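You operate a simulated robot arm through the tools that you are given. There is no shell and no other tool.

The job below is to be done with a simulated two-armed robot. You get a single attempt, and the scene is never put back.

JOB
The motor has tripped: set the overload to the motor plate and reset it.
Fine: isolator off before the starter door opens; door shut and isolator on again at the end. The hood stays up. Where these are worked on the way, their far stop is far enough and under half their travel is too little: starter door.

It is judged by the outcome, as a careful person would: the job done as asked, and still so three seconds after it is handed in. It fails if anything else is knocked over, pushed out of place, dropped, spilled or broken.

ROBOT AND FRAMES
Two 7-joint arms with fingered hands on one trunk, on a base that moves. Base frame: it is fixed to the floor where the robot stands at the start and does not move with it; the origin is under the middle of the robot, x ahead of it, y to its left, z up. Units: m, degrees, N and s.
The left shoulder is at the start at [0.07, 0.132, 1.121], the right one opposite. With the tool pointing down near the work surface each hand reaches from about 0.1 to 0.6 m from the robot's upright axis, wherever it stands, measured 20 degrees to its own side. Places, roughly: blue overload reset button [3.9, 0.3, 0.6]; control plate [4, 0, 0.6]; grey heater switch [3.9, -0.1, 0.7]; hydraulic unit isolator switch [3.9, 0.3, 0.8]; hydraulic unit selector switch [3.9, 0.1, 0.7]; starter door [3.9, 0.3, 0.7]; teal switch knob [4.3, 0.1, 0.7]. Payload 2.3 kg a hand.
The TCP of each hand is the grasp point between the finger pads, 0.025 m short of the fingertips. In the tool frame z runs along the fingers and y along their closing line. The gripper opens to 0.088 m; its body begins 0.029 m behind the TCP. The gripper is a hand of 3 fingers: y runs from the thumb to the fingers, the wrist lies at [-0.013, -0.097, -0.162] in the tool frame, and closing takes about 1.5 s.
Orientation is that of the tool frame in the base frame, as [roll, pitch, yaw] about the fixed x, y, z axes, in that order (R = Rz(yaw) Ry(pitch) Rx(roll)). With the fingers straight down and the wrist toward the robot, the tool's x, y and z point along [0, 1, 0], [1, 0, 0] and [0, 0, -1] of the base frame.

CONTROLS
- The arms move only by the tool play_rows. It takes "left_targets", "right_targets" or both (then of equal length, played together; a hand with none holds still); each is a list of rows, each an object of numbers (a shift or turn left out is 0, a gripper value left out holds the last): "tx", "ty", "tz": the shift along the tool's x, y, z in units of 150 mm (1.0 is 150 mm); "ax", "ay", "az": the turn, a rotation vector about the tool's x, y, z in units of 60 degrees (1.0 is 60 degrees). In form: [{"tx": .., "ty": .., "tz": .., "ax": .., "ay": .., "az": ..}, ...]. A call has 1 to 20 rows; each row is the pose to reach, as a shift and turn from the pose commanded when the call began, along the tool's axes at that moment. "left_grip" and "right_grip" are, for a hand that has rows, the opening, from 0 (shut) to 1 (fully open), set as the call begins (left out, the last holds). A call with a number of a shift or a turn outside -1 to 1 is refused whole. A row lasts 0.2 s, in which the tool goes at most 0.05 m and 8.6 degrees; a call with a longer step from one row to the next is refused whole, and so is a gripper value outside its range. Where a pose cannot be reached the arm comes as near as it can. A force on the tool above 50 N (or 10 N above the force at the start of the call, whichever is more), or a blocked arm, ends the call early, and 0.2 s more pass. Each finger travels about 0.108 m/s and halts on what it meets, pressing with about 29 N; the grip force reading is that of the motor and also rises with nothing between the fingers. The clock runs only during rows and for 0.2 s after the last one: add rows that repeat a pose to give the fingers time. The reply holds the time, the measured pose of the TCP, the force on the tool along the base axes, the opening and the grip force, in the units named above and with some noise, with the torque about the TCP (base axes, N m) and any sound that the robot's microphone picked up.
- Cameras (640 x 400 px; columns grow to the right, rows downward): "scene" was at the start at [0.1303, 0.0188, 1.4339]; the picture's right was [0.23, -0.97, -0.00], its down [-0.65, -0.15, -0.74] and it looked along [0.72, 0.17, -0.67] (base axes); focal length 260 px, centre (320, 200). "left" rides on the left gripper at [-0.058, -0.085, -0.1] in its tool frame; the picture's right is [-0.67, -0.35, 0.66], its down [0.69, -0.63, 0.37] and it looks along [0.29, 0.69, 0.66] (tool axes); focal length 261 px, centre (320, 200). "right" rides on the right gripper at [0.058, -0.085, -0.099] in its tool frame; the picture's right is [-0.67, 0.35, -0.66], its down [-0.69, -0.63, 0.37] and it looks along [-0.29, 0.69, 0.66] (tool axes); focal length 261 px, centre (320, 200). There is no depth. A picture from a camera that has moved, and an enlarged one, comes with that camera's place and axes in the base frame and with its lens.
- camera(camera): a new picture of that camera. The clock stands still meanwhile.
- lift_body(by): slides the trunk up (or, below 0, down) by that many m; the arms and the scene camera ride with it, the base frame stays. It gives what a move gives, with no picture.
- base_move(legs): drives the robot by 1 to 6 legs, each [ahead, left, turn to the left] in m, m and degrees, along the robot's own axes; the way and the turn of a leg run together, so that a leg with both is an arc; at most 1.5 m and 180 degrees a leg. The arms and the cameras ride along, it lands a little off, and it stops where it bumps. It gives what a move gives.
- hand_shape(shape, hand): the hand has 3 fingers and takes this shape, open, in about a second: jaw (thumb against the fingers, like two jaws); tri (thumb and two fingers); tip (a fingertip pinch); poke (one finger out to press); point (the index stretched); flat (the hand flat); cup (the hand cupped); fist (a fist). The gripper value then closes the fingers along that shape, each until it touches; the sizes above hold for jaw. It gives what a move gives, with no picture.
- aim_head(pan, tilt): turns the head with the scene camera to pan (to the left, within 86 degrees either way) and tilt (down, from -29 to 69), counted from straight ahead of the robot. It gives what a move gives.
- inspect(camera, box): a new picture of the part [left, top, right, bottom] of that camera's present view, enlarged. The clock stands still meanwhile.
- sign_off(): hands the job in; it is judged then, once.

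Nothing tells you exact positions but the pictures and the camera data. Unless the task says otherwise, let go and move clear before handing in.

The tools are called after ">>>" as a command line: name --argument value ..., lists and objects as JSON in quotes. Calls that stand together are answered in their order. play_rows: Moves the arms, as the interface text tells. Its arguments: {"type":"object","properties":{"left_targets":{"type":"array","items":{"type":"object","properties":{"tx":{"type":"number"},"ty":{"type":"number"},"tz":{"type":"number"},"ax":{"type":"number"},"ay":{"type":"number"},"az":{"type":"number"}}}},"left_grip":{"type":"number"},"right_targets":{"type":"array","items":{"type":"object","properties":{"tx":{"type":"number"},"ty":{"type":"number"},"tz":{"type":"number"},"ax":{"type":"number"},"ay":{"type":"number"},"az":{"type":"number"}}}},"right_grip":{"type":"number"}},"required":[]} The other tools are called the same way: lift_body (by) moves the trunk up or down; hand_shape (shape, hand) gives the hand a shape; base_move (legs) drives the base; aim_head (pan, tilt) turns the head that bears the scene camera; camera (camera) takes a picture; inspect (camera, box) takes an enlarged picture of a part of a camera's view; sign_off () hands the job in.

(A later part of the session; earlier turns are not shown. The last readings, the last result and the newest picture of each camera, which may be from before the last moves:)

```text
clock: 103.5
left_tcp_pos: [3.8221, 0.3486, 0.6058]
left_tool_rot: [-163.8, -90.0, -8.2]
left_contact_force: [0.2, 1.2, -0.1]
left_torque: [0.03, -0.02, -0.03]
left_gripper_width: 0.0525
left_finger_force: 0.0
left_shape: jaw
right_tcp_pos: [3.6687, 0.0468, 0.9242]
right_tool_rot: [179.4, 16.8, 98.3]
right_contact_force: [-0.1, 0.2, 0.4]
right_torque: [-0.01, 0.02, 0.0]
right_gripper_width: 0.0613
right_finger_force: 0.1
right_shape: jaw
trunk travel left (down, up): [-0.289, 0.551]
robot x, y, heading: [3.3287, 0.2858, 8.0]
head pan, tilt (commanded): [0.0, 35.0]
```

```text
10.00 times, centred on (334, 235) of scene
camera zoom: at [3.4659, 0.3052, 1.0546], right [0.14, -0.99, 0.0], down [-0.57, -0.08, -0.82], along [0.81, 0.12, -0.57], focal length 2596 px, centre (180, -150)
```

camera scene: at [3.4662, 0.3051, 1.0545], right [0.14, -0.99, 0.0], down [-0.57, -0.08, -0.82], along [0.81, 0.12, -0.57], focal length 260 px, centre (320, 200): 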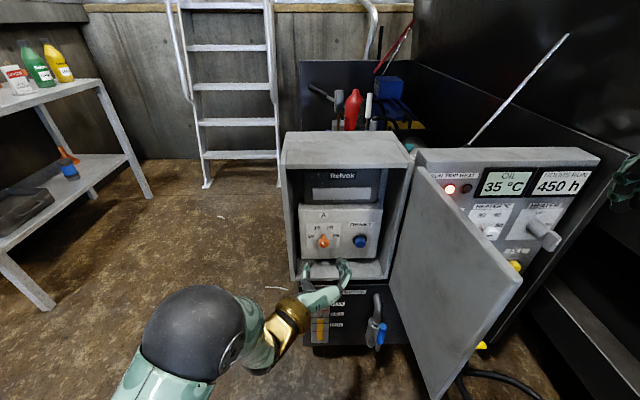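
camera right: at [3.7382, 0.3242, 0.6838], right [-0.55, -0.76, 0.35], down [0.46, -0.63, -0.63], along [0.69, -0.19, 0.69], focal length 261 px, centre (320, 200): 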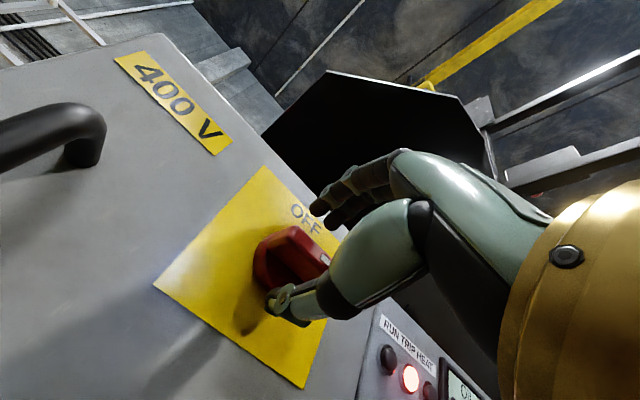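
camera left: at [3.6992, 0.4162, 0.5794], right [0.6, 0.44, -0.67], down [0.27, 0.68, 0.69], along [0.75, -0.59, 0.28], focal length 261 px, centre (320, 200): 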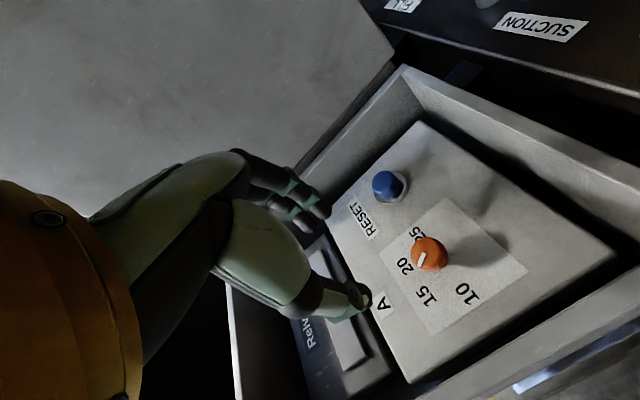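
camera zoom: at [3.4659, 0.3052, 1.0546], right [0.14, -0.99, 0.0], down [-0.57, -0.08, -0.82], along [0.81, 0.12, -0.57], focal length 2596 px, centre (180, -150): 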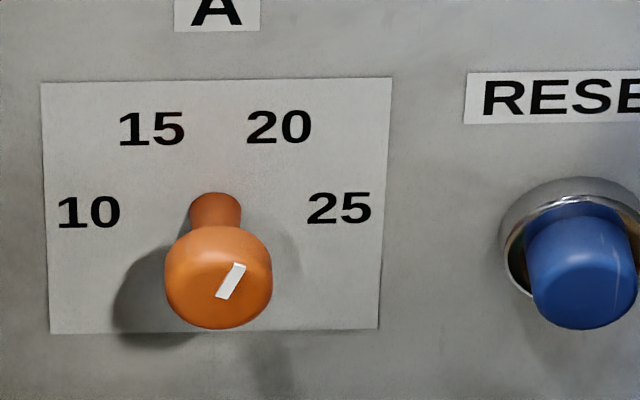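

>>> inspect --camera "left" --box '[350, 230, 450, 310]'

>>> inspect --camera "left" --box '[370, 255, 410, 285]'

```text
5.00 times, centred on (400, 270) of left
camera zoom: at [3.7111, 0.4183, 0.5485], right [0.6, 0.44, -0.67], down [0.27, 0.67, 0.69], along [0.75, -0.6, 0.29], focal length 1303 px, centre (-80, -150)
```

zoom: 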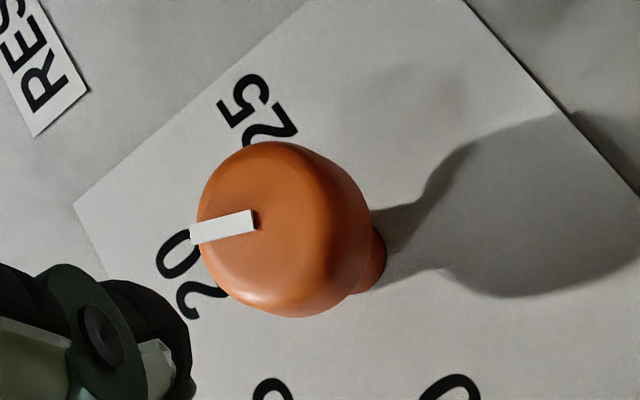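

```text
13.33 times, centred on (390, 270) of left
camera zoom: at [3.7111, 0.4183, 0.5485], right [0.6, 0.44, -0.67], down [0.27, 0.67, 0.69], along [0.75, -0.6, 0.29], focal length 3475 px, centre (-613, -733)
```

zoom: 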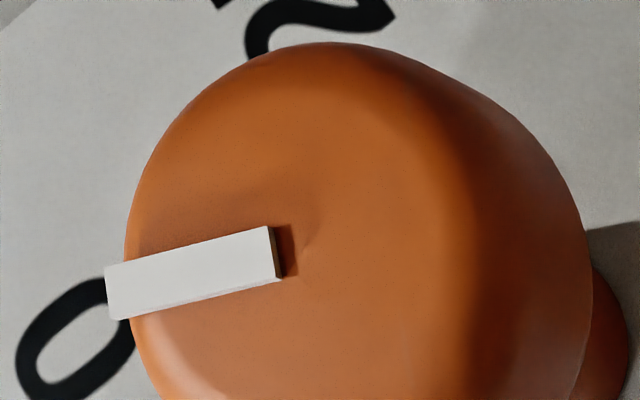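

The hand-camera view shows the pointer at about 24–25° (19.5 A), so it needs about 5° more. I'll re-grip from this roll angle and fine-tune.

>>> play_rows --left_targets '[{"tz": 0.15, "ty": 0.005}, {"tz": 0.3, "ty": 0.01}, {"tz": 0.45, "ty": 0.01}, {"tz": 0.57, "ty": 0.01}]'

>>> play_rows --left_targets '[{"tz": 0.0}, {"tz": 0.0}, {"tz": 0.0}, {"tz": 0.0}, {"tz": 0.0}, {"tz": 0.0}]' --left_grip 0.0

>>> inspect --camera "scene" --box '[322, 234, 338, 246]'

```text
clock: 104.5
left_tcp_pos: [3.908, 0.3568, 0.6048]
left_tool_rot: [-103.3, -89.9, -68.7]
left_contact_force: [-1.0, -0.1, 0.0]
left_torque: [0.03, 0.03, -0.01]
left_gripper_width: 0.0526
left_finger_force: 0.1
left_shape: jaw
right_tcp_pos: [3.6689, 0.0457, 0.9249]
right_tool_rot: [179.6, 16.8, 98.3]
right_contact_force: [0.6, -0.1, -0.3]
right_torque: [-0.02, -0.01, 0.02]
right_gripper_width: 0.0614
right_finger_force: 0.0
right_shape: jaw
trunk travel left (down, up): [-0.289, 0.551]
robot x, y, heading: [3.3339, 0.2865, 8.5]
head pan, tilt (commanded): [0.0, 35.0]
```

```text
clock: 105.9
left_tcp_pos: [3.9078, 0.3576, 0.6046]
left_tool_rot: [-151.1, -89.9, -20.7]
left_contact_force: [14.9, 5.0, 1.7]
left_torque: [0.03, -0.04, -0.09]
left_gripper_width: 0.0136
left_finger_force: 28.9
left_shape: jaw
right_tcp_pos: [3.6718, 0.0481, 0.9231]
right_tool_rot: [179.7, 16.8, 98.4]
right_contact_force: [0.8, -0.1, -0.8]
right_torque: [0.01, 0.02, 0.02]
right_gripper_width: 0.0612
right_finger_force: 0.1
right_shape: jaw
trunk travel left (down, up): [-0.289, 0.551]
robot x, y, heading: [3.3286, 0.2825, 8.2]
head pan, tilt (commanded): [0.0, 35.0]
```

```text
16.00 times, centred on (330, 240) of scene
camera zoom: at [3.4687, 0.3063, 1.0542], right [0.14, -0.99, 0.0], down [-0.57, -0.08, -0.82], along [0.81, 0.12, -0.58], focal length 4154 px, centre (160, -440)
```

zoom: 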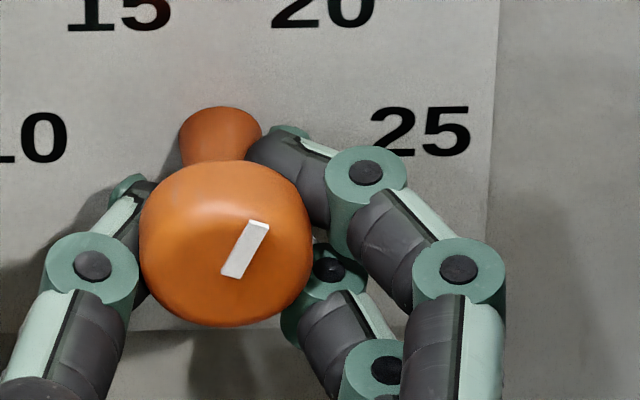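

>>> play_rows --left_targets '[{"az": 0.08}, {"az": 0.15}, {"az": 0.15}]'

>>> inspect --camera "scene" --box '[322, 234, 338, 246]'

```text
clock: 106.7
left_tcp_pos: [3.9086, 0.3576, 0.6045]
left_tool_rot: [-90.9, -80.9, -81.1]
left_contact_force: [19.8, 7.4, 0.1]
left_torque: [-0.03, 0.02, -0.04]
left_gripper_width: 0.0137
left_finger_force: 29.1
left_shape: jaw
right_tcp_pos: [3.6711, 0.0477, 0.9223]
right_tool_rot: [179.7, 16.9, 98.3]
right_contact_force: [-0.4, -0.2, -0.4]
right_torque: [-0.01, -0.01, 0.01]
right_gripper_width: 0.0613
right_finger_force: 0.0
right_shape: jaw
trunk travel left (down, up): [-0.289, 0.551]
robot x, y, heading: [3.3286, 0.2837, 8.3]
head pan, tilt (commanded): [0.0, 35.0]
```

```text
16.00 times, centred on (330, 240) of scene
camera zoom: at [3.4699, 0.3067, 1.0539], right [0.14, -0.99, 0.0], down [-0.57, -0.08, -0.82], along [0.81, 0.12, -0.58], focal length 4154 px, centre (160, -440)
```

zoom: 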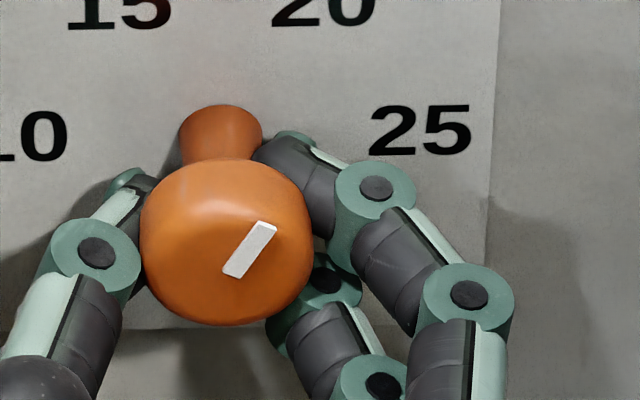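

>>> play_rows --left_targets '[{"az": 0.05}, {"az": 0.05}]'

>>> inspect --camera "scene" --box '[322, 234, 338, 246]'

>>> play_rows --left_targets '[{"tz": 0.0}, {"tz": 0.0}, {"tz": 0.0}, {"tz": 0.0}]' --left_grip 0.6

>>> inspect --camera "scene" --box '[322, 234, 338, 246]'

```text
clock: 107.3
left_tcp_pos: [3.9088, 0.3593, 0.6048]
left_tool_rot: [-90.8, -78.0, -81.2]
left_contact_force: [21.9, 7.7, 0.3]
left_torque: [-0.01, -0.02, -0.01]
left_gripper_width: 0.0136
left_finger_force: 29.2
left_shape: jaw
right_tcp_pos: [3.6724, 0.0481, 0.9225]
right_tool_rot: [179.7, 16.8, 98.3]
right_contact_force: [0.0, -0.7, 0.1]
right_torque: [0.0, -0.01, 0.0]
right_gripper_width: 0.0612
right_finger_force: 0.1
right_shape: jaw
trunk travel left (down, up): [-0.289, 0.551]
robot x, y, heading: [3.3277, 0.2855, 8.4]
head pan, tilt (commanded): [0.0, 35.0]
```

```text
16.00 times, centred on (330, 240) of scene
camera zoom: at [3.4703, 0.3068, 1.0539], right [0.14, -0.99, 0.0], down [-0.57, -0.08, -0.82], along [0.81, 0.12, -0.58], focal length 4154 px, centre (160, -440)
```

zoom: 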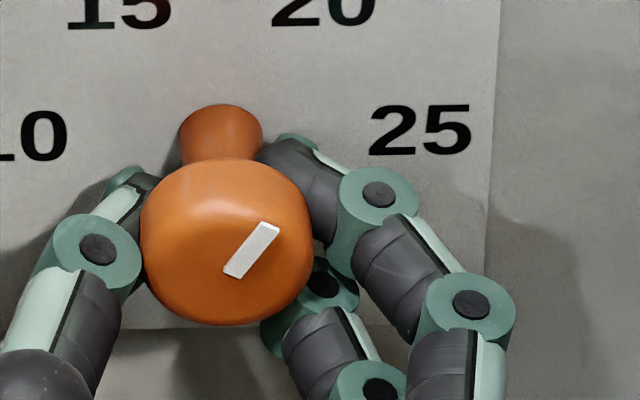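

```text
clock: 108.3
left_tcp_pos: [3.9064, 0.3575, 0.6071]
left_tool_rot: [-90.2, -77.9, -81.8]
left_contact_force: [0.5, -0.5, -0.2]
left_torque: [0.0, -0.01, 0.0]
left_gripper_width: 0.0524
left_finger_force: 0.1
left_shape: jaw
right_tcp_pos: [3.6677, 0.0472, 0.9255]
right_tool_rot: [179.5, 16.8, 98.2]
right_contact_force: [-0.5, 0.6, 0.6]
right_torque: [0.0, -0.02, 0.01]
right_gripper_width: 0.0614
right_finger_force: 0.0
right_shape: jaw
trunk travel left (down, up): [-0.289, 0.551]
robot x, y, heading: [3.3326, 0.285, 8.3]
head pan, tilt (commanded): [0.0, 35.0]
```

```text
16.00 times, centred on (330, 240) of scene
camera zoom: at [3.4657, 0.305, 1.0546], right [0.14, -0.99, 0.0], down [-0.57, -0.08, -0.82], along [0.81, 0.12, -0.57], focal length 4154 px, centre (160, -440)
```

zoom: 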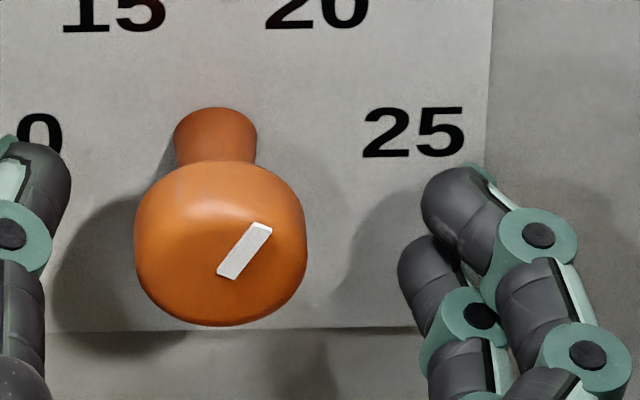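

The pointer now reads about 29°. I'll back off and verify it with the hand camera.

>>> play_rows --left_targets '[{"tz": -0.15}, {"tz": -0.3}, {"tz": -0.45, "az": -0.1}, {"tz": -0.57, "az": -0.2}]'

>>> inspect --camera "left" --box '[350, 230, 450, 310]'

>>> inspect --camera "left" --box '[370, 255, 410, 285]'

>>> inspect --camera "scene" --box '[306, 215, 362, 255]'

```text
clock: 109.3
left_tcp_pos: [3.8209, 0.3471, 0.6074]
left_tool_rot: [18.4, -89.9, 169.6]
left_contact_force: [-0.1, -0.1, -1.0]
left_torque: [0.0, -0.03, -0.01]
left_gripper_width: 0.0525
left_finger_force: 0.1
left_shape: jaw
right_tcp_pos: [3.6683, 0.0474, 0.9237]
right_tool_rot: [179.5, 16.9, 98.2]
right_contact_force: [-0.3, 0.2, -0.5]
right_torque: [-0.03, 0.01, -0.03]
right_gripper_width: 0.0616
right_finger_force: 0.0
right_shape: jaw
trunk travel left (down, up): [-0.289, 0.551]
robot x, y, heading: [3.3281, 0.2826, 8.1]
head pan, tilt (commanded): [0.0, 35.0]
```

```text
5.00 times, centred on (400, 270) of left
camera zoom: at [3.7108, 0.4161, 0.5478], right [0.6, 0.44, -0.67], down [0.27, 0.67, 0.69], along [0.75, -0.6, 0.29], focal length 1303 px, centre (-80, -150)
```

zoom: 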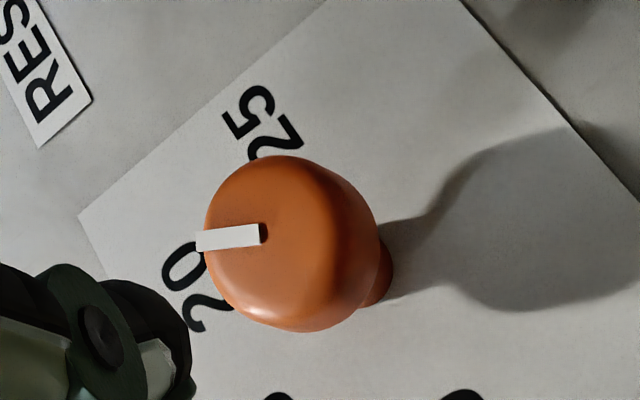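

```text
13.33 times, centred on (390, 270) of left
camera zoom: at [3.7108, 0.4161, 0.5478], right [0.6, 0.44, -0.67], down [0.27, 0.67, 0.69], along [0.75, -0.6, 0.29], focal length 3475 px, centre (-613, -733)
```

zoom: 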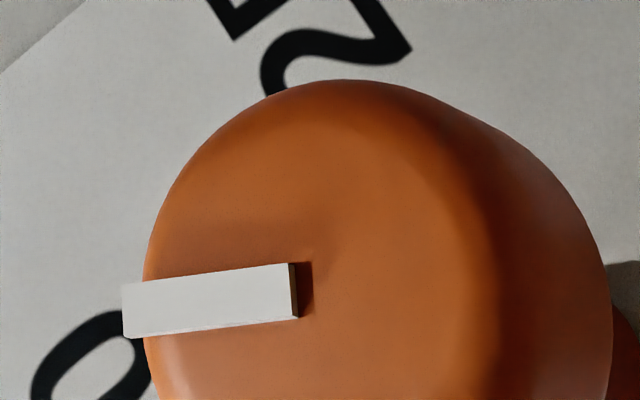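

```text
10.00 times, centred on (334, 235) of scene
camera zoom: at [3.4658, 0.3051, 1.0546], right [0.14, -0.99, 0.0], down [-0.57, -0.08, -0.82], along [0.81, 0.12, -0.57], focal length 2596 px, centre (180, -150)
```

zoom: 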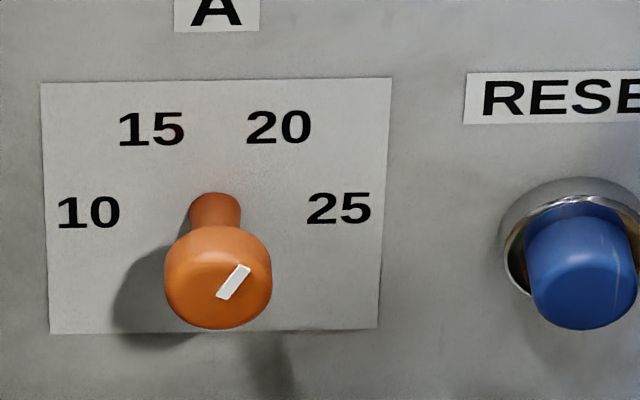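

The pointer now reads about 29–30°, i.e. 20 A. Next I'll press the blue RESET button, so I'll form the poke shape with the left hand.

>>> hand_shape --hand "left" --shape "poke"

>>> camera --camera "left"

>>> inspect --camera "scene" --box '[276, 190, 404, 310]'

```text
clock: 110.2
left_tcp_pos: [3.8213, 0.3452, 0.6065]
left_tool_rot: [160.7, -90.0, 27.3]
left_contact_force: [-0.9, 0.1, 0.5]
left_torque: [0.0, -0.02, 0.02]
left_gripper_width: 0.0001
left_finger_force: 0.2
left_shape: poke
right_tcp_pos: [3.6681, 0.0462, 0.9239]
right_tool_rot: [179.5, 16.7, 98.3]
right_contact_force: [0.5, 0.2, -0.6]
right_torque: [0.0, 0.0, 0.02]
right_gripper_width: 0.0614
right_finger_force: 0.1
right_shape: jaw
trunk travel left (down, up): [-0.289, 0.551]
robot x, y, heading: [3.332, 0.2851, 8.2]
head pan, tilt (commanded): [0.0, 35.0]
```

```text
taken
camera left: at [3.7111, 0.4161, 0.5478], right [0.6, 0.44, -0.67], down [0.27, 0.67, 0.69], along [0.75, -0.6, 0.28], focal length 261 px, centre (320, 200)
```

left: 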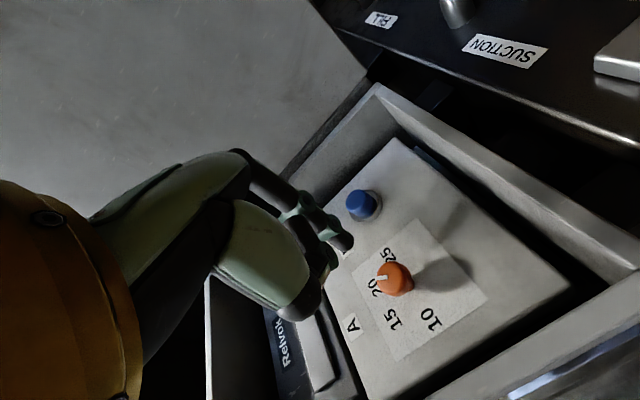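

```text
3.33 times, centred on (340, 250) of scene
camera zoom: at [3.4657, 0.305, 1.0546], right [0.14, -0.99, 0.0], down [-0.57, -0.08, -0.82], along [0.81, 0.12, -0.57], focal length 865 px, centre (253, 33)
```

zoom: 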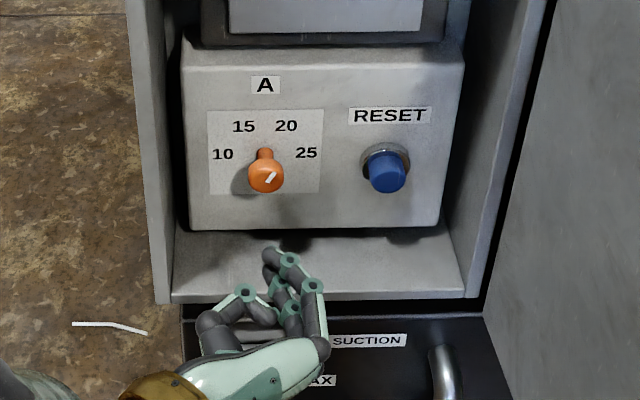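

>>> play_rows --left_targets '[{"ty": 0.2}, {"ty": 0.4}, {"ty": 0.575, "tx": -0.02}, {"ty": 0.575, "tx": -0.02, "tz": 0.15}]'

>>> camera --camera "left"

>>> inspect --camera "scene" --box '[306, 210, 386, 290]'

>>> inspect --camera "left" --box '[260, 140, 400, 280]'

```text
clock: 111.2
left_tcp_pos: [3.8571, 0.2634, 0.6011]
left_tool_rot: [-125.5, -89.8, -46.5]
left_contact_force: [0.4, -0.6, -1.1]
left_torque: [0.0, 0.03, -0.02]
left_gripper_width: 0.0001
left_finger_force: 0.1
left_shape: poke
right_tcp_pos: [3.6687, 0.0454, 0.9238]
right_tool_rot: [179.3, 16.8, 98.2]
right_contact_force: [1.1, -0.3, 0.9]
right_torque: [-0.02, 0.0, 0.0]
right_gripper_width: 0.0614
right_finger_force: 0.1
right_shape: jaw
trunk travel left (down, up): [-0.289, 0.551]
robot x, y, heading: [3.33, 0.2855, 8.1]
head pan, tilt (commanded): [0.0, 35.0]
```

```text
taken
camera left: at [3.7467, 0.3346, 0.5436], right [0.6, 0.44, -0.67], down [0.27, 0.67, 0.69], along [0.75, -0.6, 0.28], focal length 261 px, centre (320, 200)
```

left: 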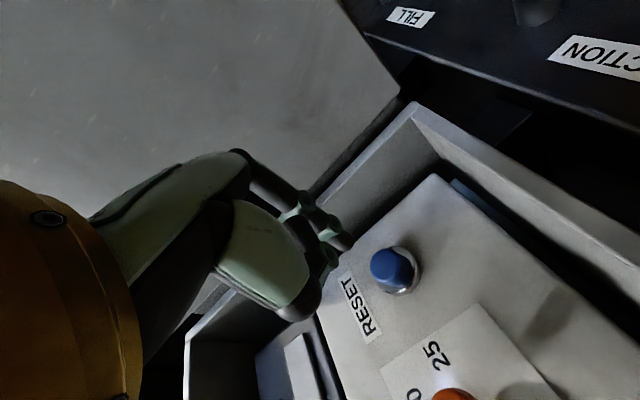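

```text
5.00 times, centred on (346, 250) of scene
camera zoom: at [3.466, 0.3051, 1.0546], right [0.14, -0.99, 0.0], down [-0.57, -0.08, -0.82], along [0.81, 0.12, -0.57], focal length 1298 px, centre (190, -50)
```

zoom: 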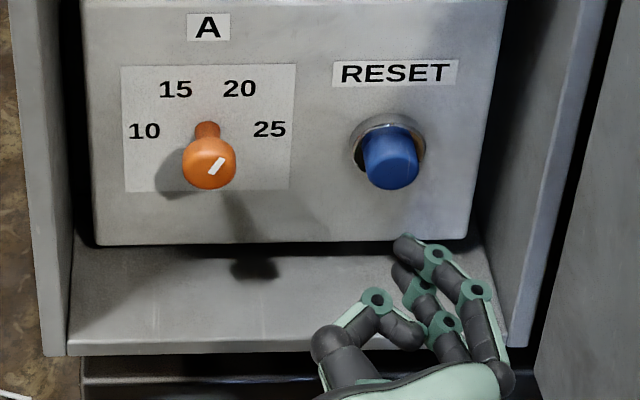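

```text
2.86 times, centred on (330, 210) of left
camera zoom: at [3.7467, 0.3346, 0.5436], right [0.6, 0.44, -0.67], down [0.27, 0.67, 0.69], along [0.75, -0.6, 0.28], focal length 745 px, centre (291, 171)
```

zoom: 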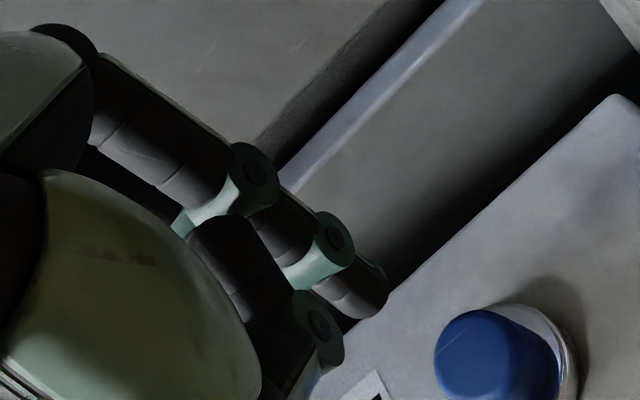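

The poking fingertip is lined up with the button to within 2 mm and about 5 cm short of it. I'll push forward gently and watch the force.

>>> play_rows --left_targets '[{"tz": 0.15}, {"tz": 0.27}, {"tz": 0.32}, {"tz": 0.35}, {"tz": 0.37}]'

>>> inspect --camera "scene" --box '[306, 190, 386, 270]'

```text
clock: 112.4
left_tcp_pos: [3.9099, 0.2705, 0.6054]
left_tool_rot: [-106.5, -90.0, -65.4]
left_contact_force: [-1.4, 0.5, -0.3]
left_torque: [-0.02, -0.02, 0.01]
left_gripper_width: 0.0001
left_finger_force: 0.0
left_shape: poke
right_tcp_pos: [3.6678, 0.0471, 0.9247]
right_tool_rot: [179.5, 16.8, 98.2]
right_contact_force: [-0.1, -0.6, 0.5]
right_torque: [0.01, 0.01, -0.01]
right_gripper_width: 0.0613
right_finger_force: 0.0
right_shape: jaw
trunk travel left (down, up): [-0.289, 0.551]
robot x, y, heading: [3.3291, 0.2848, 8.2]
head pan, tilt (commanded): [0.0, 35.0]
heard: click
```

```text
5.00 times, centred on (346, 230) of scene
camera zoom: at [3.4654, 0.305, 1.0546], right [0.14, -0.99, 0.0], down [-0.57, -0.08, -0.82], along [0.81, 0.12, -0.57], focal length 1298 px, centre (190, 50)
```

zoom: 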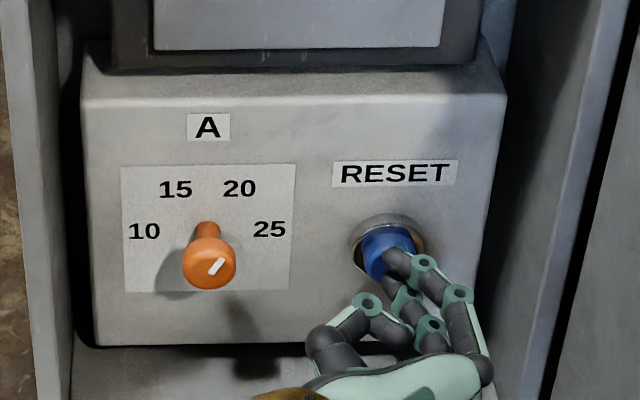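

A click was heard. I'll check the TRIP lamp.

>>> camera --camera "scene"

>>> inspect --camera "scene" --box '[410, 150, 610, 260]'

```text
taken
camera scene: at [3.4654, 0.305, 1.0546], right [0.14, -0.99, 0.0], down [-0.57, -0.08, -0.82], along [0.81, 0.12, -0.57], focal length 260 px, centre (320, 200)
```

scene: 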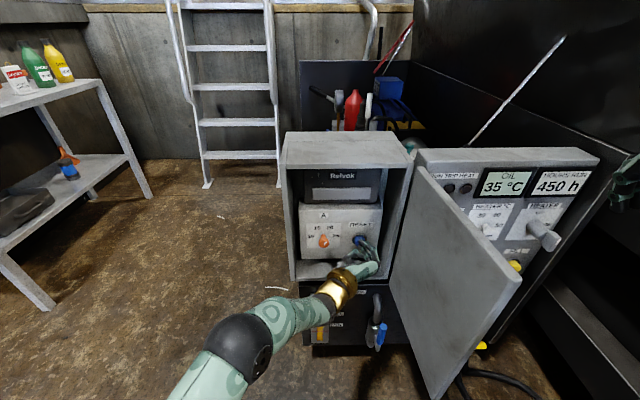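

```text
3.20 times, centred on (510, 205) of scene
camera zoom: at [3.4654, 0.305, 1.0546], right [0.14, -0.99, 0.0], down [-0.57, -0.08, -0.82], along [0.81, 0.12, -0.57], focal length 831 px, centre (-288, 184)
```

zoom: 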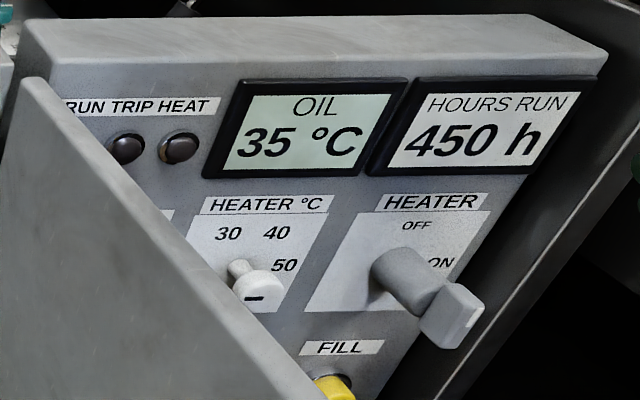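

The TRIP lamp is out, so the reset worked. I'll withdraw the left hand straight back and out to the left, clear of the door's swing.

>>> play_rows --left_targets '[{"tz": -0.15}, {"tz": -0.3}, {"tz": -0.45}, {"tz": -0.6}, {"tz": -0.7}]'

>>> play_rows --left_targets '[{"ty": -0.25}, {"ty": -0.5}, {"ty": -0.75}, {"ty": -1.0}]'

>>> play_rows --left_targets '[{"ty": -0.25, "tx": 0.1}, {"ty": -0.5, "tx": 0.2}, {"ty": -0.75, "tx": 0.3}, {"ty": -1.0, "tx": 0.3}]'

>>> camera --camera "scene"

>>> inspect --camera "scene" --box '[306, 215, 386, 265]'

>>> camera --camera "right"

```text
clock: 113.6
left_tcp_pos: [3.8079, 0.2569, 0.6033]
left_tool_rot: [-31.4, -89.8, -140.6]
left_contact_force: [-0.1, -0.5, 0.8]
left_torque: [0.0, 0.02, 0.0]
left_gripper_width: 0.0
left_finger_force: 0.1
left_shape: poke
right_tcp_pos: [3.6684, 0.0464, 0.9243]
right_tool_rot: [179.6, 16.9, 98.3]
right_contact_force: [-0.1, -0.1, 0.2]
right_torque: [0.03, 0.02, 0.01]
right_gripper_width: 0.0609
right_finger_force: 0.0
right_shape: jaw
trunk travel left (down, up): [-0.289, 0.551]
robot x, y, heading: [3.3276, 0.2863, 8.4]
head pan, tilt (commanded): [0.0, 35.0]
```

```text
clock: 114.6
left_tcp_pos: [3.785, 0.404, 0.6061]
left_tool_rot: [-160.6, -90.0, -11.4]
left_contact_force: [0.1, 0.0, -0.3]
left_torque: [-0.02, -0.01, 0.02]
left_gripper_width: 0.0
left_finger_force: 0.1
left_shape: poke
right_tcp_pos: [3.6689, 0.0474, 0.9241]
right_tool_rot: [179.4, 16.8, 98.4]
right_contact_force: [0.2, 0.9, 0.1]
right_torque: [0.02, 0.0, -0.02]
right_gripper_width: 0.0614
right_finger_force: 0.1
right_shape: jaw
trunk travel left (down, up): [-0.289, 0.551]
robot x, y, heading: [3.3265, 0.2855, 8.3]
head pan, tilt (commanded): [0.0, 35.0]
```

```text
clock: 115.6
left_tcp_pos: [3.765, 0.5542, 0.6499]
left_tool_rot: [-67.5, -90.0, -104.5]
left_contact_force: [0.8, 0.1, 0.4]
left_torque: [0.03, 0.01, 0.01]
left_gripper_width: 0.0001
left_finger_force: 0.1
left_shape: poke
right_tcp_pos: [3.6683, 0.0476, 0.9231]
right_tool_rot: [179.5, 16.7, 98.2]
right_contact_force: [-1.1, 0.3, 0.4]
right_torque: [-0.02, 0.01, 0.04]
right_gripper_width: 0.0613
right_finger_force: 0.0
right_shape: jaw
trunk travel left (down, up): [-0.289, 0.551]
robot x, y, heading: [3.3268, 0.2843, 8.2]
head pan, tilt (commanded): [0.0, 35.0]
```

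```text
taken
camera scene: at [3.4658, 0.3057, 1.0546], right [0.14, -0.99, 0.0], down [-0.57, -0.08, -0.82], along [0.81, 0.12, -0.57], focal length 260 px, centre (320, 200)
```

scene: 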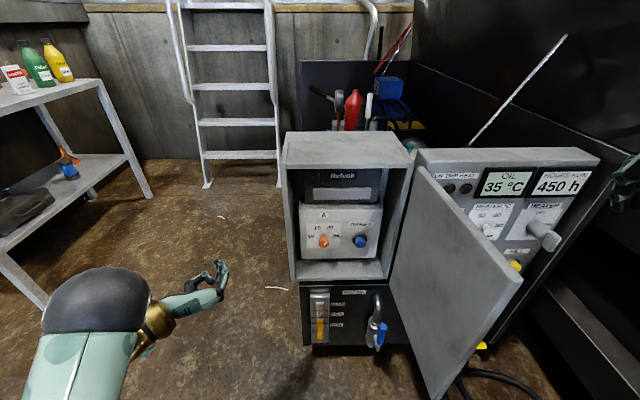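

```text
8.00 times, centred on (346, 240) of scene
camera zoom: at [3.4658, 0.3057, 1.0546], right [0.14, -0.99, 0.0], down [-0.57, -0.08, -0.82], along [0.81, 0.12, -0.57], focal length 2077 px, centre (112, -120)
```

zoom: 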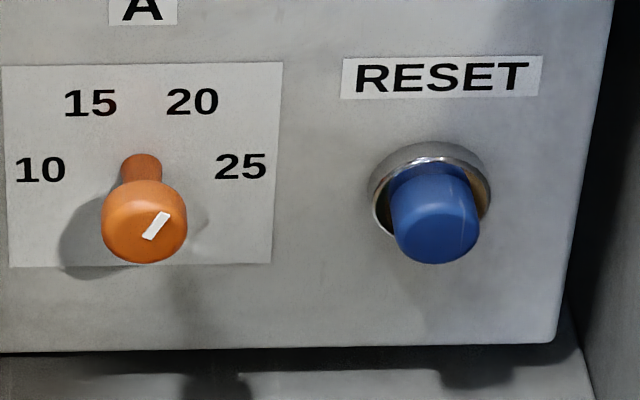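

```text
taken
camera right: at [3.5719, 0.1188, 1.0016], right [0.4, -0.4, 0.82], down [-0.51, -0.85, -0.16], along [0.76, -0.36, -0.54], focal length 261 px, centre (320, 200)
```

right: 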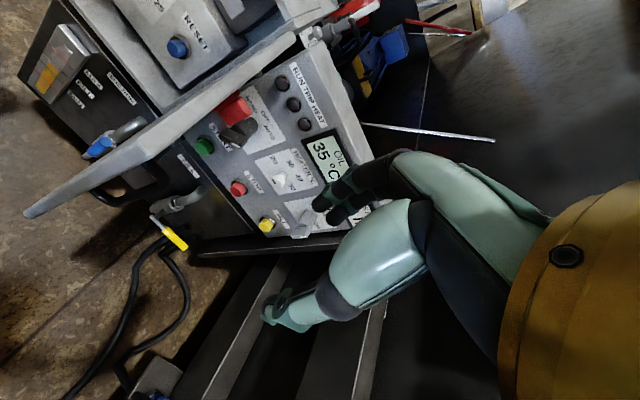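

The dial still shows 20 and the lamp is out. Now I'll close the door with the right hand, which is already on the door's outer side: straighten it, close the fingers and lower it beside the top of the door, above the handle.

>>> play_rows --right_targets '[{"ay": 0.1}, {"ay": 0.2}, {"ay": 0.28}, {"ay": 0.28}, {"ay": 0.28}]' --right_grip 0.0

>>> play_rows --right_targets '[{"ty": 0.1, "tz": 0.1}, {"ty": 0.2, "tz": 0.25}, {"ty": 0.25, "tz": 0.4}, {"ty": 0.25, "tz": 0.5}]'

>>> camera --camera "scene"

>>> camera --camera "right"

```text
clock: 116.8
left_tcp_pos: [3.7652, 0.5551, 0.6501]
left_tool_rot: [-93.0, -89.9, -78.9]
left_contact_force: [0.2, 0.8, 0.0]
left_torque: [-0.01, 0.01, 0.02]
left_gripper_width: 0.0
left_finger_force: 0.2
left_shape: poke
right_tcp_pos: [3.6679, 0.0471, 0.9247]
right_tool_rot: [179.5, 0.0, 98.5]
right_contact_force: [0.1, 0.0, -0.9]
right_torque: [0.01, -0.02, 0.0]
right_gripper_width: 0.0
right_finger_force: 28.7
right_shape: jaw
trunk travel left (down, up): [-0.289, 0.551]
robot x, y, heading: [3.3314, 0.2863, 8.3]
head pan, tilt (commanded): [0.0, 35.0]
```

```text
clock: 117.8
left_tcp_pos: [3.7649, 0.5536, 0.6508]
left_tool_rot: [-62.3, -89.9, -109.8]
left_contact_force: [0.2, 0.3, -0.8]
left_torque: [0.01, 0.03, 0.0]
left_gripper_width: 0.0
left_finger_force: 0.0
left_shape: poke
right_tcp_pos: [3.7064, 0.0514, 0.8489]
right_tool_rot: [179.4, 0.0, 98.4]
right_contact_force: [-0.4, 0.7, 0.7]
right_torque: [0.05, 0.02, 0.01]
right_gripper_width: 0.0
right_finger_force: 28.6
right_shape: jaw
trunk travel left (down, up): [-0.289, 0.551]
robot x, y, heading: [3.3279, 0.2843, 8.1]
head pan, tilt (commanded): [0.0, 35.0]
```

```text
taken
camera scene: at [3.4658, 0.3049, 1.0546], right [0.14, -0.99, 0.0], down [-0.57, -0.08, -0.82], along [0.81, 0.12, -0.57], focal length 260 px, centre (320, 200)
```

scene: 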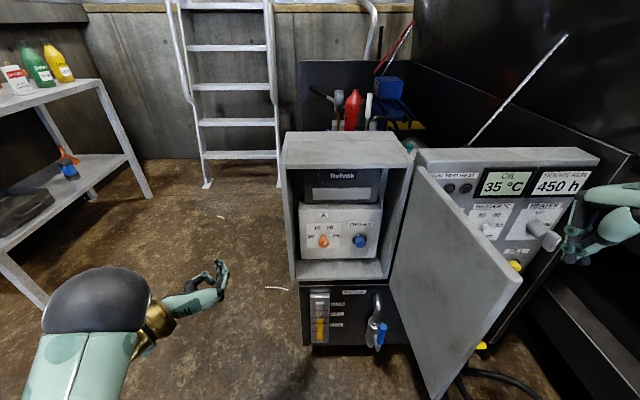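

```text
taken
camera right: at [3.6141, 0.097, 0.947], right [0.44, -0.61, 0.66], down [-0.52, -0.77, -0.37], along [0.73, -0.18, -0.65], focal length 261 px, centre (320, 200)
```

right: 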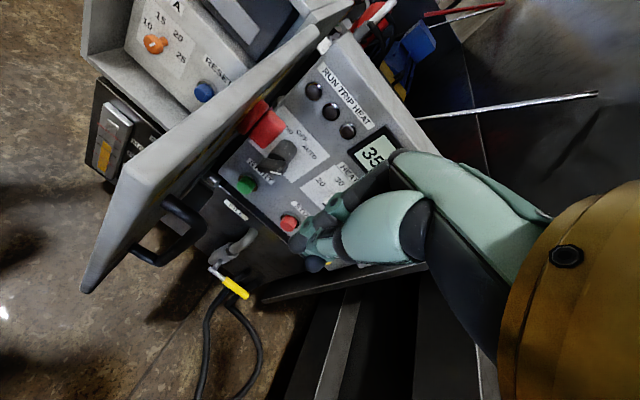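

>>> play_rows --right_targets '[{"tz": 0.12}, {"tz": 0.22}]'

>>> play_rows --right_targets '[{"tx": 0.12}, {"tx": 0.24}, {"tx": 0.36, "ty": 0.01}, {"tx": 0.48, "ty": 0.02}, {"tx": 0.6, "ty": 0.03}, {"tx": 0.72, "ty": 0.03}, {"tx": 0.84, "ty": 0.04}, {"tx": 0.95, "ty": 0.05}]'

>>> camera --camera "scene"

>>> camera --camera "right"

```text
clock: 118.4
left_tcp_pos: [3.7654, 0.5539, 0.6501]
left_tool_rot: [-75.9, -89.8, -96.2]
left_contact_force: [-0.2, -0.1, -0.2]
left_torque: [-0.01, -0.01, 0.0]
left_gripper_width: 0.0002
left_finger_force: 0.0
left_shape: poke
right_tcp_pos: [3.7078, 0.0531, 0.8136]
right_tool_rot: [179.6, 0.0, 98.4]
right_contact_force: [0.5, -0.7, 1.0]
right_torque: [0.0, -0.03, 0.05]
right_gripper_width: 0.0001
right_finger_force: 29.1
right_shape: jaw
trunk travel left (down, up): [-0.289, 0.551]
robot x, y, heading: [3.3301, 0.2859, 8.2]
head pan, tilt (commanded): [0.0, 35.0]
```

```text
clock: 120.2
left_tcp_pos: [3.7654, 0.5541, 0.6503]
left_tool_rot: [19.0, -89.9, 168.9]
left_contact_force: [0.2, 0.1, -0.4]
left_torque: [0.0, 0.02, -0.02]
left_gripper_width: 0.0
left_finger_force: 0.0
left_shape: poke
right_tcp_pos: [3.6923, 0.1962, 0.8186]
right_tool_rot: [179.5, 0.1, 98.3]
right_contact_force: [-0.5, 0.4, -0.5]
right_torque: [-0.01, 0.02, -0.01]
right_gripper_width: 0.0
right_finger_force: 28.8
right_shape: jaw
trunk travel left (down, up): [-0.289, 0.551]
robot x, y, heading: [3.3311, 0.2825, 8.2]
head pan, tilt (commanded): [0.0, 35.0]
```

```text
taken
camera scene: at [3.4658, 0.3056, 1.0546], right [0.14, -0.99, 0.0], down [-0.57, -0.08, -0.82], along [0.81, 0.12, -0.57], focal length 260 px, centre (320, 200)
```

scene: 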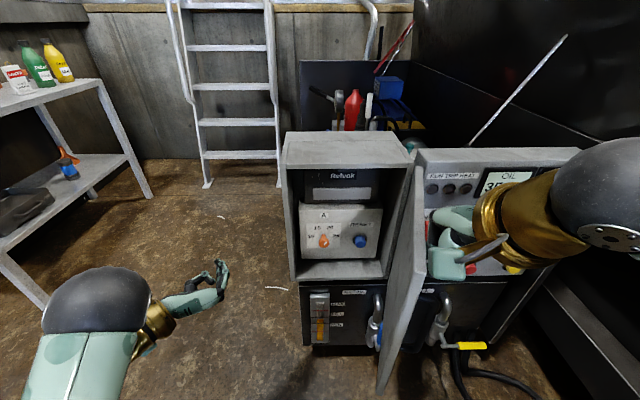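

```text
taken
camera right: at [3.5996, 0.2423, 0.9165], right [0.44, -0.61, 0.66], down [-0.52, -0.77, -0.37], along [0.73, -0.18, -0.65], focal length 261 px, centre (320, 200)
```

right: 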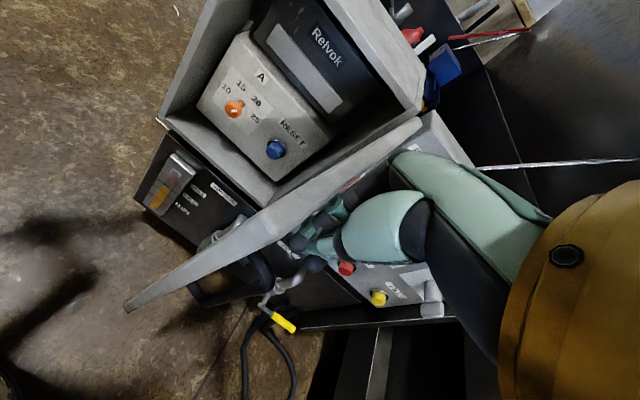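

The door is swinging closed under the push. I'll continue along the arc, moving left and forward.

>>> play_rows --right_targets '[{"tx": 0.11, "ty": 0.02}, {"tx": 0.22, "ty": 0.047}, {"tx": 0.33, "ty": 0.09}, {"tx": 0.44, "ty": 0.14}, {"tx": 0.54, "ty": 0.2}, {"tx": 0.64, "ty": 0.267}, {"tx": 0.73, "ty": 0.345}, {"tx": 0.817, "ty": 0.427}]'

>>> camera --camera "scene"

>>> camera --camera "right"

```text
clock: 122.0
left_tcp_pos: [3.7652, 0.5549, 0.6492]
left_tool_rot: [-165.5, -89.9, -6.5]
left_contact_force: [0.8, 0.0, 0.7]
left_torque: [-0.01, -0.02, 0.01]
left_gripper_width: 0.0
left_finger_force: 0.0
left_shape: poke
right_tcp_pos: [3.7377, 0.3266, 0.8178]
right_tool_rot: [179.5, 0.0, 98.4]
right_contact_force: [-0.3, 0.3, 0.4]
right_torque: [-0.03, -0.02, -0.01]
right_gripper_width: 0.0001
right_finger_force: 29.6
right_shape: jaw
trunk travel left (down, up): [-0.289, 0.551]
robot x, y, heading: [3.3312, 0.2871, 8.2]
head pan, tilt (commanded): [0.0, 35.0]
```

```text
taken
camera scene: at [3.466, 0.3057, 1.0545], right [0.14, -0.99, 0.0], down [-0.57, -0.08, -0.82], along [0.81, 0.12, -0.57], focal length 260 px, centre (320, 200)
```

scene: 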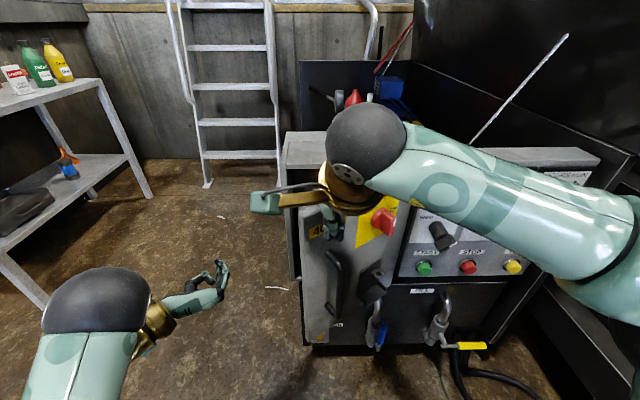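

```text
taken
camera right: at [3.645, 0.3723, 0.9162], right [0.44, -0.61, 0.66], down [-0.52, -0.77, -0.37], along [0.73, -0.18, -0.65], focal length 261 px, centre (320, 200)
```

right: 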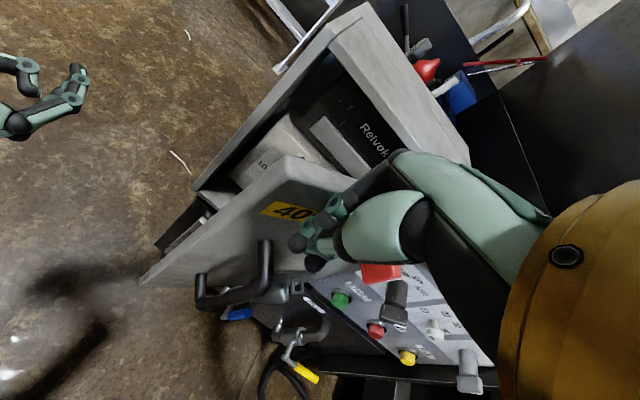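

>>> play_rows --right_targets '[{"tx": 0.08, "ty": 0.1}, {"tx": 0.15, "ty": 0.2}, {"tx": 0.2, "ty": 0.3}, {"tx": 0.255, "ty": 0.4}, {"tx": 0.28, "ty": 0.5}]'

>>> camera --camera "scene"

>>> camera --camera "right"

```text
clock: 123.2
left_tcp_pos: [3.766, 0.554, 0.6495]
left_tool_rot: [-37.3, -89.9, -134.7]
left_contact_force: [-0.4, -0.1, -0.8]
left_torque: [-0.01, -0.03, 0.02]
left_gripper_width: 0.0
left_finger_force: 0.1
left_shape: poke
right_tcp_pos: [3.7981, 0.3753, 0.818]
right_tool_rot: [179.5, 0.2, 98.4]
right_contact_force: [-0.1, 0.7, -0.1]
right_torque: [0.03, -0.01, -0.01]
right_gripper_width: 0.0
right_finger_force: 29.5
right_shape: jaw
right hand out of reach, approached as far as the arm can: row 5
trunk travel left (down, up): [-0.289, 0.551]
robot x, y, heading: [3.3271, 0.2848, 8.2]
head pan, tilt (commanded): [0.0, 35.0]
```

```text
taken
camera scene: at [3.4657, 0.3051, 1.0546], right [0.14, -0.99, 0.0], down [-0.57, -0.08, -0.82], along [0.81, 0.12, -0.57], focal length 260 px, centre (320, 200)
```

scene: 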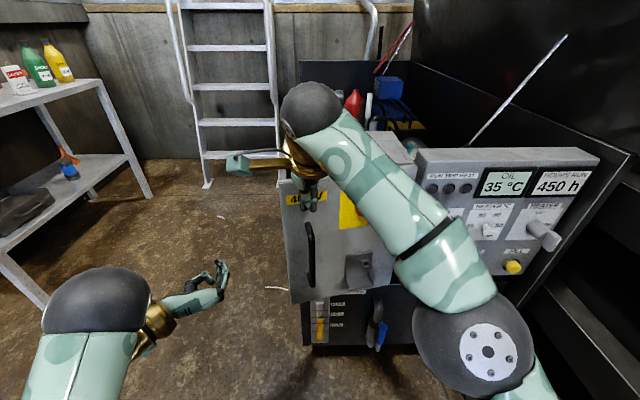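

```text
taken
camera right: at [3.7054, 0.42, 0.9167], right [0.44, -0.61, 0.66], down [-0.52, -0.77, -0.37], along [0.73, -0.18, -0.65], focal length 261 px, centre (320, 200)
```

right: 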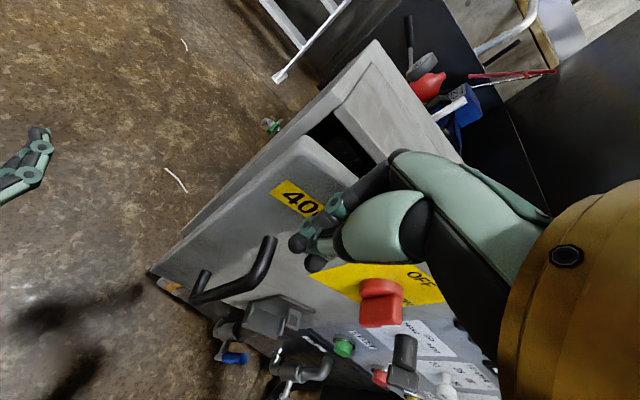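

The door is within about 15° of closed and the right arm is at its reach limit. I'll withdraw the right hand and finish closing with the left hand pushing forward on a clear part of the door face.

>>> play_rows --right_targets '[{"ty": -0.15}, {"ty": -0.3, "tz": -0.1}, {"ty": -0.45, "tz": -0.2}, {"ty": -0.6, "tz": -0.2}, {"ty": -0.75, "tz": -0.2}]'

>>> play_rows --right_targets '[{"tx": -0.25}, {"tx": -0.5}, {"tx": -0.75}, {"tx": -1.0}]'

>>> play_rows --right_targets '[{"tx": -0.25}, {"tx": -0.5}]'

>>> camera --camera "scene"

```text
clock: 124.4
left_tcp_pos: [3.7656, 0.554, 0.6502]
left_tool_rot: [-61.8, -89.8, -110.2]
left_contact_force: [-0.1, -0.6, 0.4]
left_torque: [0.02, -0.02, -0.02]
left_gripper_width: 0.0
left_finger_force: 0.0
left_shape: poke
right_tcp_pos: [3.6863, 0.3589, 0.8471]
right_tool_rot: [179.4, 0.0, 98.5]
right_contact_force: [0.9, 0.1, -0.6]
right_torque: [0.0, 0.01, -0.01]
right_gripper_width: 0.0001
right_finger_force: 28.9
right_shape: jaw
trunk travel left (down, up): [-0.289, 0.551]
robot x, y, heading: [3.3295, 0.2895, 8.1]
head pan, tilt (commanded): [0.0, 35.0]
```

```text
clock: 125.4
left_tcp_pos: [3.7655, 0.5535, 0.6505]
left_tool_rot: [-54.7, -89.8, -117.3]
left_contact_force: [-0.5, 0.4, 1.0]
left_torque: [-0.01, 0.01, 0.01]
left_gripper_width: 0.0
left_finger_force: 0.0
left_shape: poke
right_tcp_pos: [3.7118, 0.2083, 0.8462]
right_tool_rot: [179.6, 0.0, 98.4]
right_contact_force: [-1.0, 0.7, 0.7]
right_torque: [0.0, 0.03, 0.04]
right_gripper_width: 0.0001
right_finger_force: 29.0
right_shape: jaw
trunk travel left (down, up): [-0.289, 0.551]
robot x, y, heading: [3.3302, 0.287, 8.1]
head pan, tilt (commanded): [0.0, 35.0]
```

```text
clock: 126.0
left_tcp_pos: [3.7663, 0.5533, 0.6504]
left_tool_rot: [-57.4, -89.9, -114.6]
left_contact_force: [0.5, -0.4, -0.6]
left_torque: [0.03, 0.01, -0.03]
left_gripper_width: 0.0002
left_finger_force: 0.1
left_shape: poke
right_tcp_pos: [3.7228, 0.1341, 0.8453]
right_tool_rot: [179.4, -0.1, 98.5]
right_contact_force: [0.2, 0.8, -0.5]
right_torque: [0.01, -0.03, 0.01]
right_gripper_width: 0.0
right_finger_force: 28.7
right_shape: jaw
trunk travel left (down, up): [-0.289, 0.551]
robot x, y, heading: [3.3312, 0.2884, 8.2]
head pan, tilt (commanded): [0.0, 35.0]
```

```text
taken
camera scene: at [3.4658, 0.3047, 1.0546], right [0.14, -0.99, 0.0], down [-0.57, -0.08, -0.82], along [0.81, 0.12, -0.57], focal length 260 px, centre (320, 200)
```

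scene: 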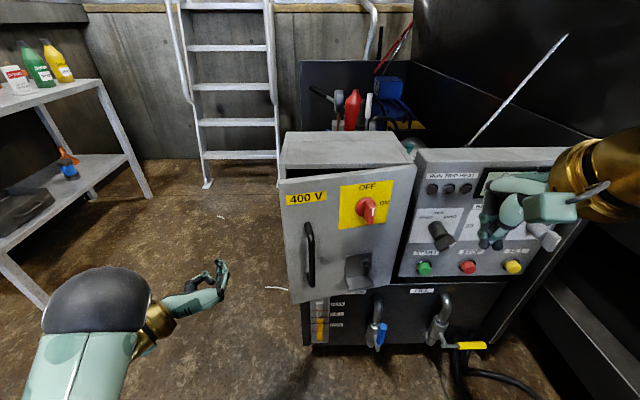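

>>> play_rows --left_targets '[{"tz": -0.2, "tx": 0.1}, {"tz": -0.42, "tx": 0.2}]'

>>> play_rows --left_targets '[{"ty": 0.25}, {"ty": 0.5}, {"ty": 0.75, "tx": 0.1}, {"ty": 1.0, "tx": 0.15}]'

>>> play_rows --left_targets '[{"ty": 0.25}, {"ty": 0.53}]'

>>> camera --camera "scene"

>>> inspect --camera "scene" --box '[270, 140, 430, 300]'

```text
clock: 126.6
left_tcp_pos: [3.7036, 0.5449, 0.6818]
left_tool_rot: [-123.6, -89.9, -48.4]
left_contact_force: [0.4, 1.0, 0.0]
left_torque: [0.01, 0.03, -0.03]
left_gripper_width: 0.0
left_finger_force: 0.1
left_shape: poke
right_tcp_pos: [3.7213, 0.1352, 0.8438]
right_tool_rot: [179.5, 0.0, 98.4]
right_contact_force: [0.0, 0.4, 0.0]
right_torque: [-0.03, -0.01, 0.0]
right_gripper_width: 0.0
right_finger_force: 29.1
right_shape: jaw
trunk travel left (down, up): [-0.289, 0.551]
robot x, y, heading: [3.3333, 0.2844, 8.3]
head pan, tilt (commanded): [0.0, 35.0]
```

```text
clock: 127.6
left_tcp_pos: [3.7274, 0.4019, 0.7056]
left_tool_rot: [83.1, -89.0, 106.0]
left_contact_force: [0.1, 0.2, -0.6]
left_torque: [0.02, -0.01, 0.01]
left_gripper_width: 0.0
left_finger_force: 0.0
left_shape: poke
left hand out of reach, approached as far as the arm can: row 3
right_tcp_pos: [3.7218, 0.134, 0.8444]
right_tool_rot: [179.5, -0.1, 98.5]
right_contact_force: [0.1, -0.3, -0.2]
right_torque: [-0.01, 0.0, 0.01]
right_gripper_width: 0.0001
right_finger_force: 28.8
right_shape: jaw
trunk travel left (down, up): [-0.289, 0.551]
robot x, y, heading: [3.3329, 0.2872, 8.5]
head pan, tilt (commanded): [0.0, 35.0]
```

```text
clock: 128.2
left_tcp_pos: [3.7361, 0.323, 0.7091]
left_tool_rot: [84.7, -89.0, 104.1]
left_contact_force: [-0.3, 0.1, -0.3]
left_torque: [0.01, 0.02, 0.01]
left_gripper_width: 0.0
left_finger_force: 0.1
left_shape: poke
right_tcp_pos: [3.7224, 0.1348, 0.8444]
right_tool_rot: [179.6, 0.1, 98.4]
right_contact_force: [-0.3, 0.1, 0.5]
right_torque: [-0.01, 0.01, -0.01]
right_gripper_width: 0.0
right_finger_force: 29.0
right_shape: jaw
trunk travel left (down, up): [-0.289, 0.551]
robot x, y, heading: [3.3279, 0.2858, 8.4]
head pan, tilt (commanded): [0.0, 35.0]
```

```text
taken
camera scene: at [3.4658, 0.3047, 1.0546], right [0.14, -0.99, 0.0], down [-0.57, -0.08, -0.82], along [0.81, 0.12, -0.57], focal length 260 px, centre (320, 200)
```

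scene: 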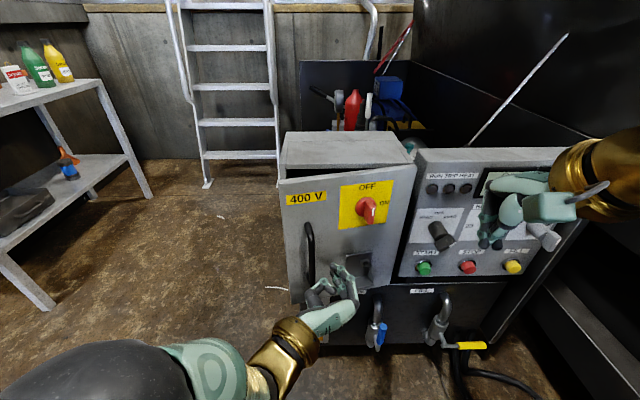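

```text
2.50 times, centred on (350, 220) of scene
camera zoom: at [3.4658, 0.3047, 1.0546], right [0.14, -0.99, 0.0], down [-0.57, -0.08, -0.82], along [0.81, 0.12, -0.57], focal length 649 px, centre (245, 150)
```

zoom: 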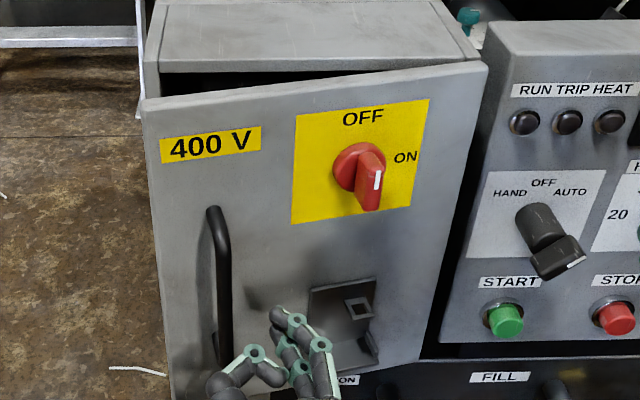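

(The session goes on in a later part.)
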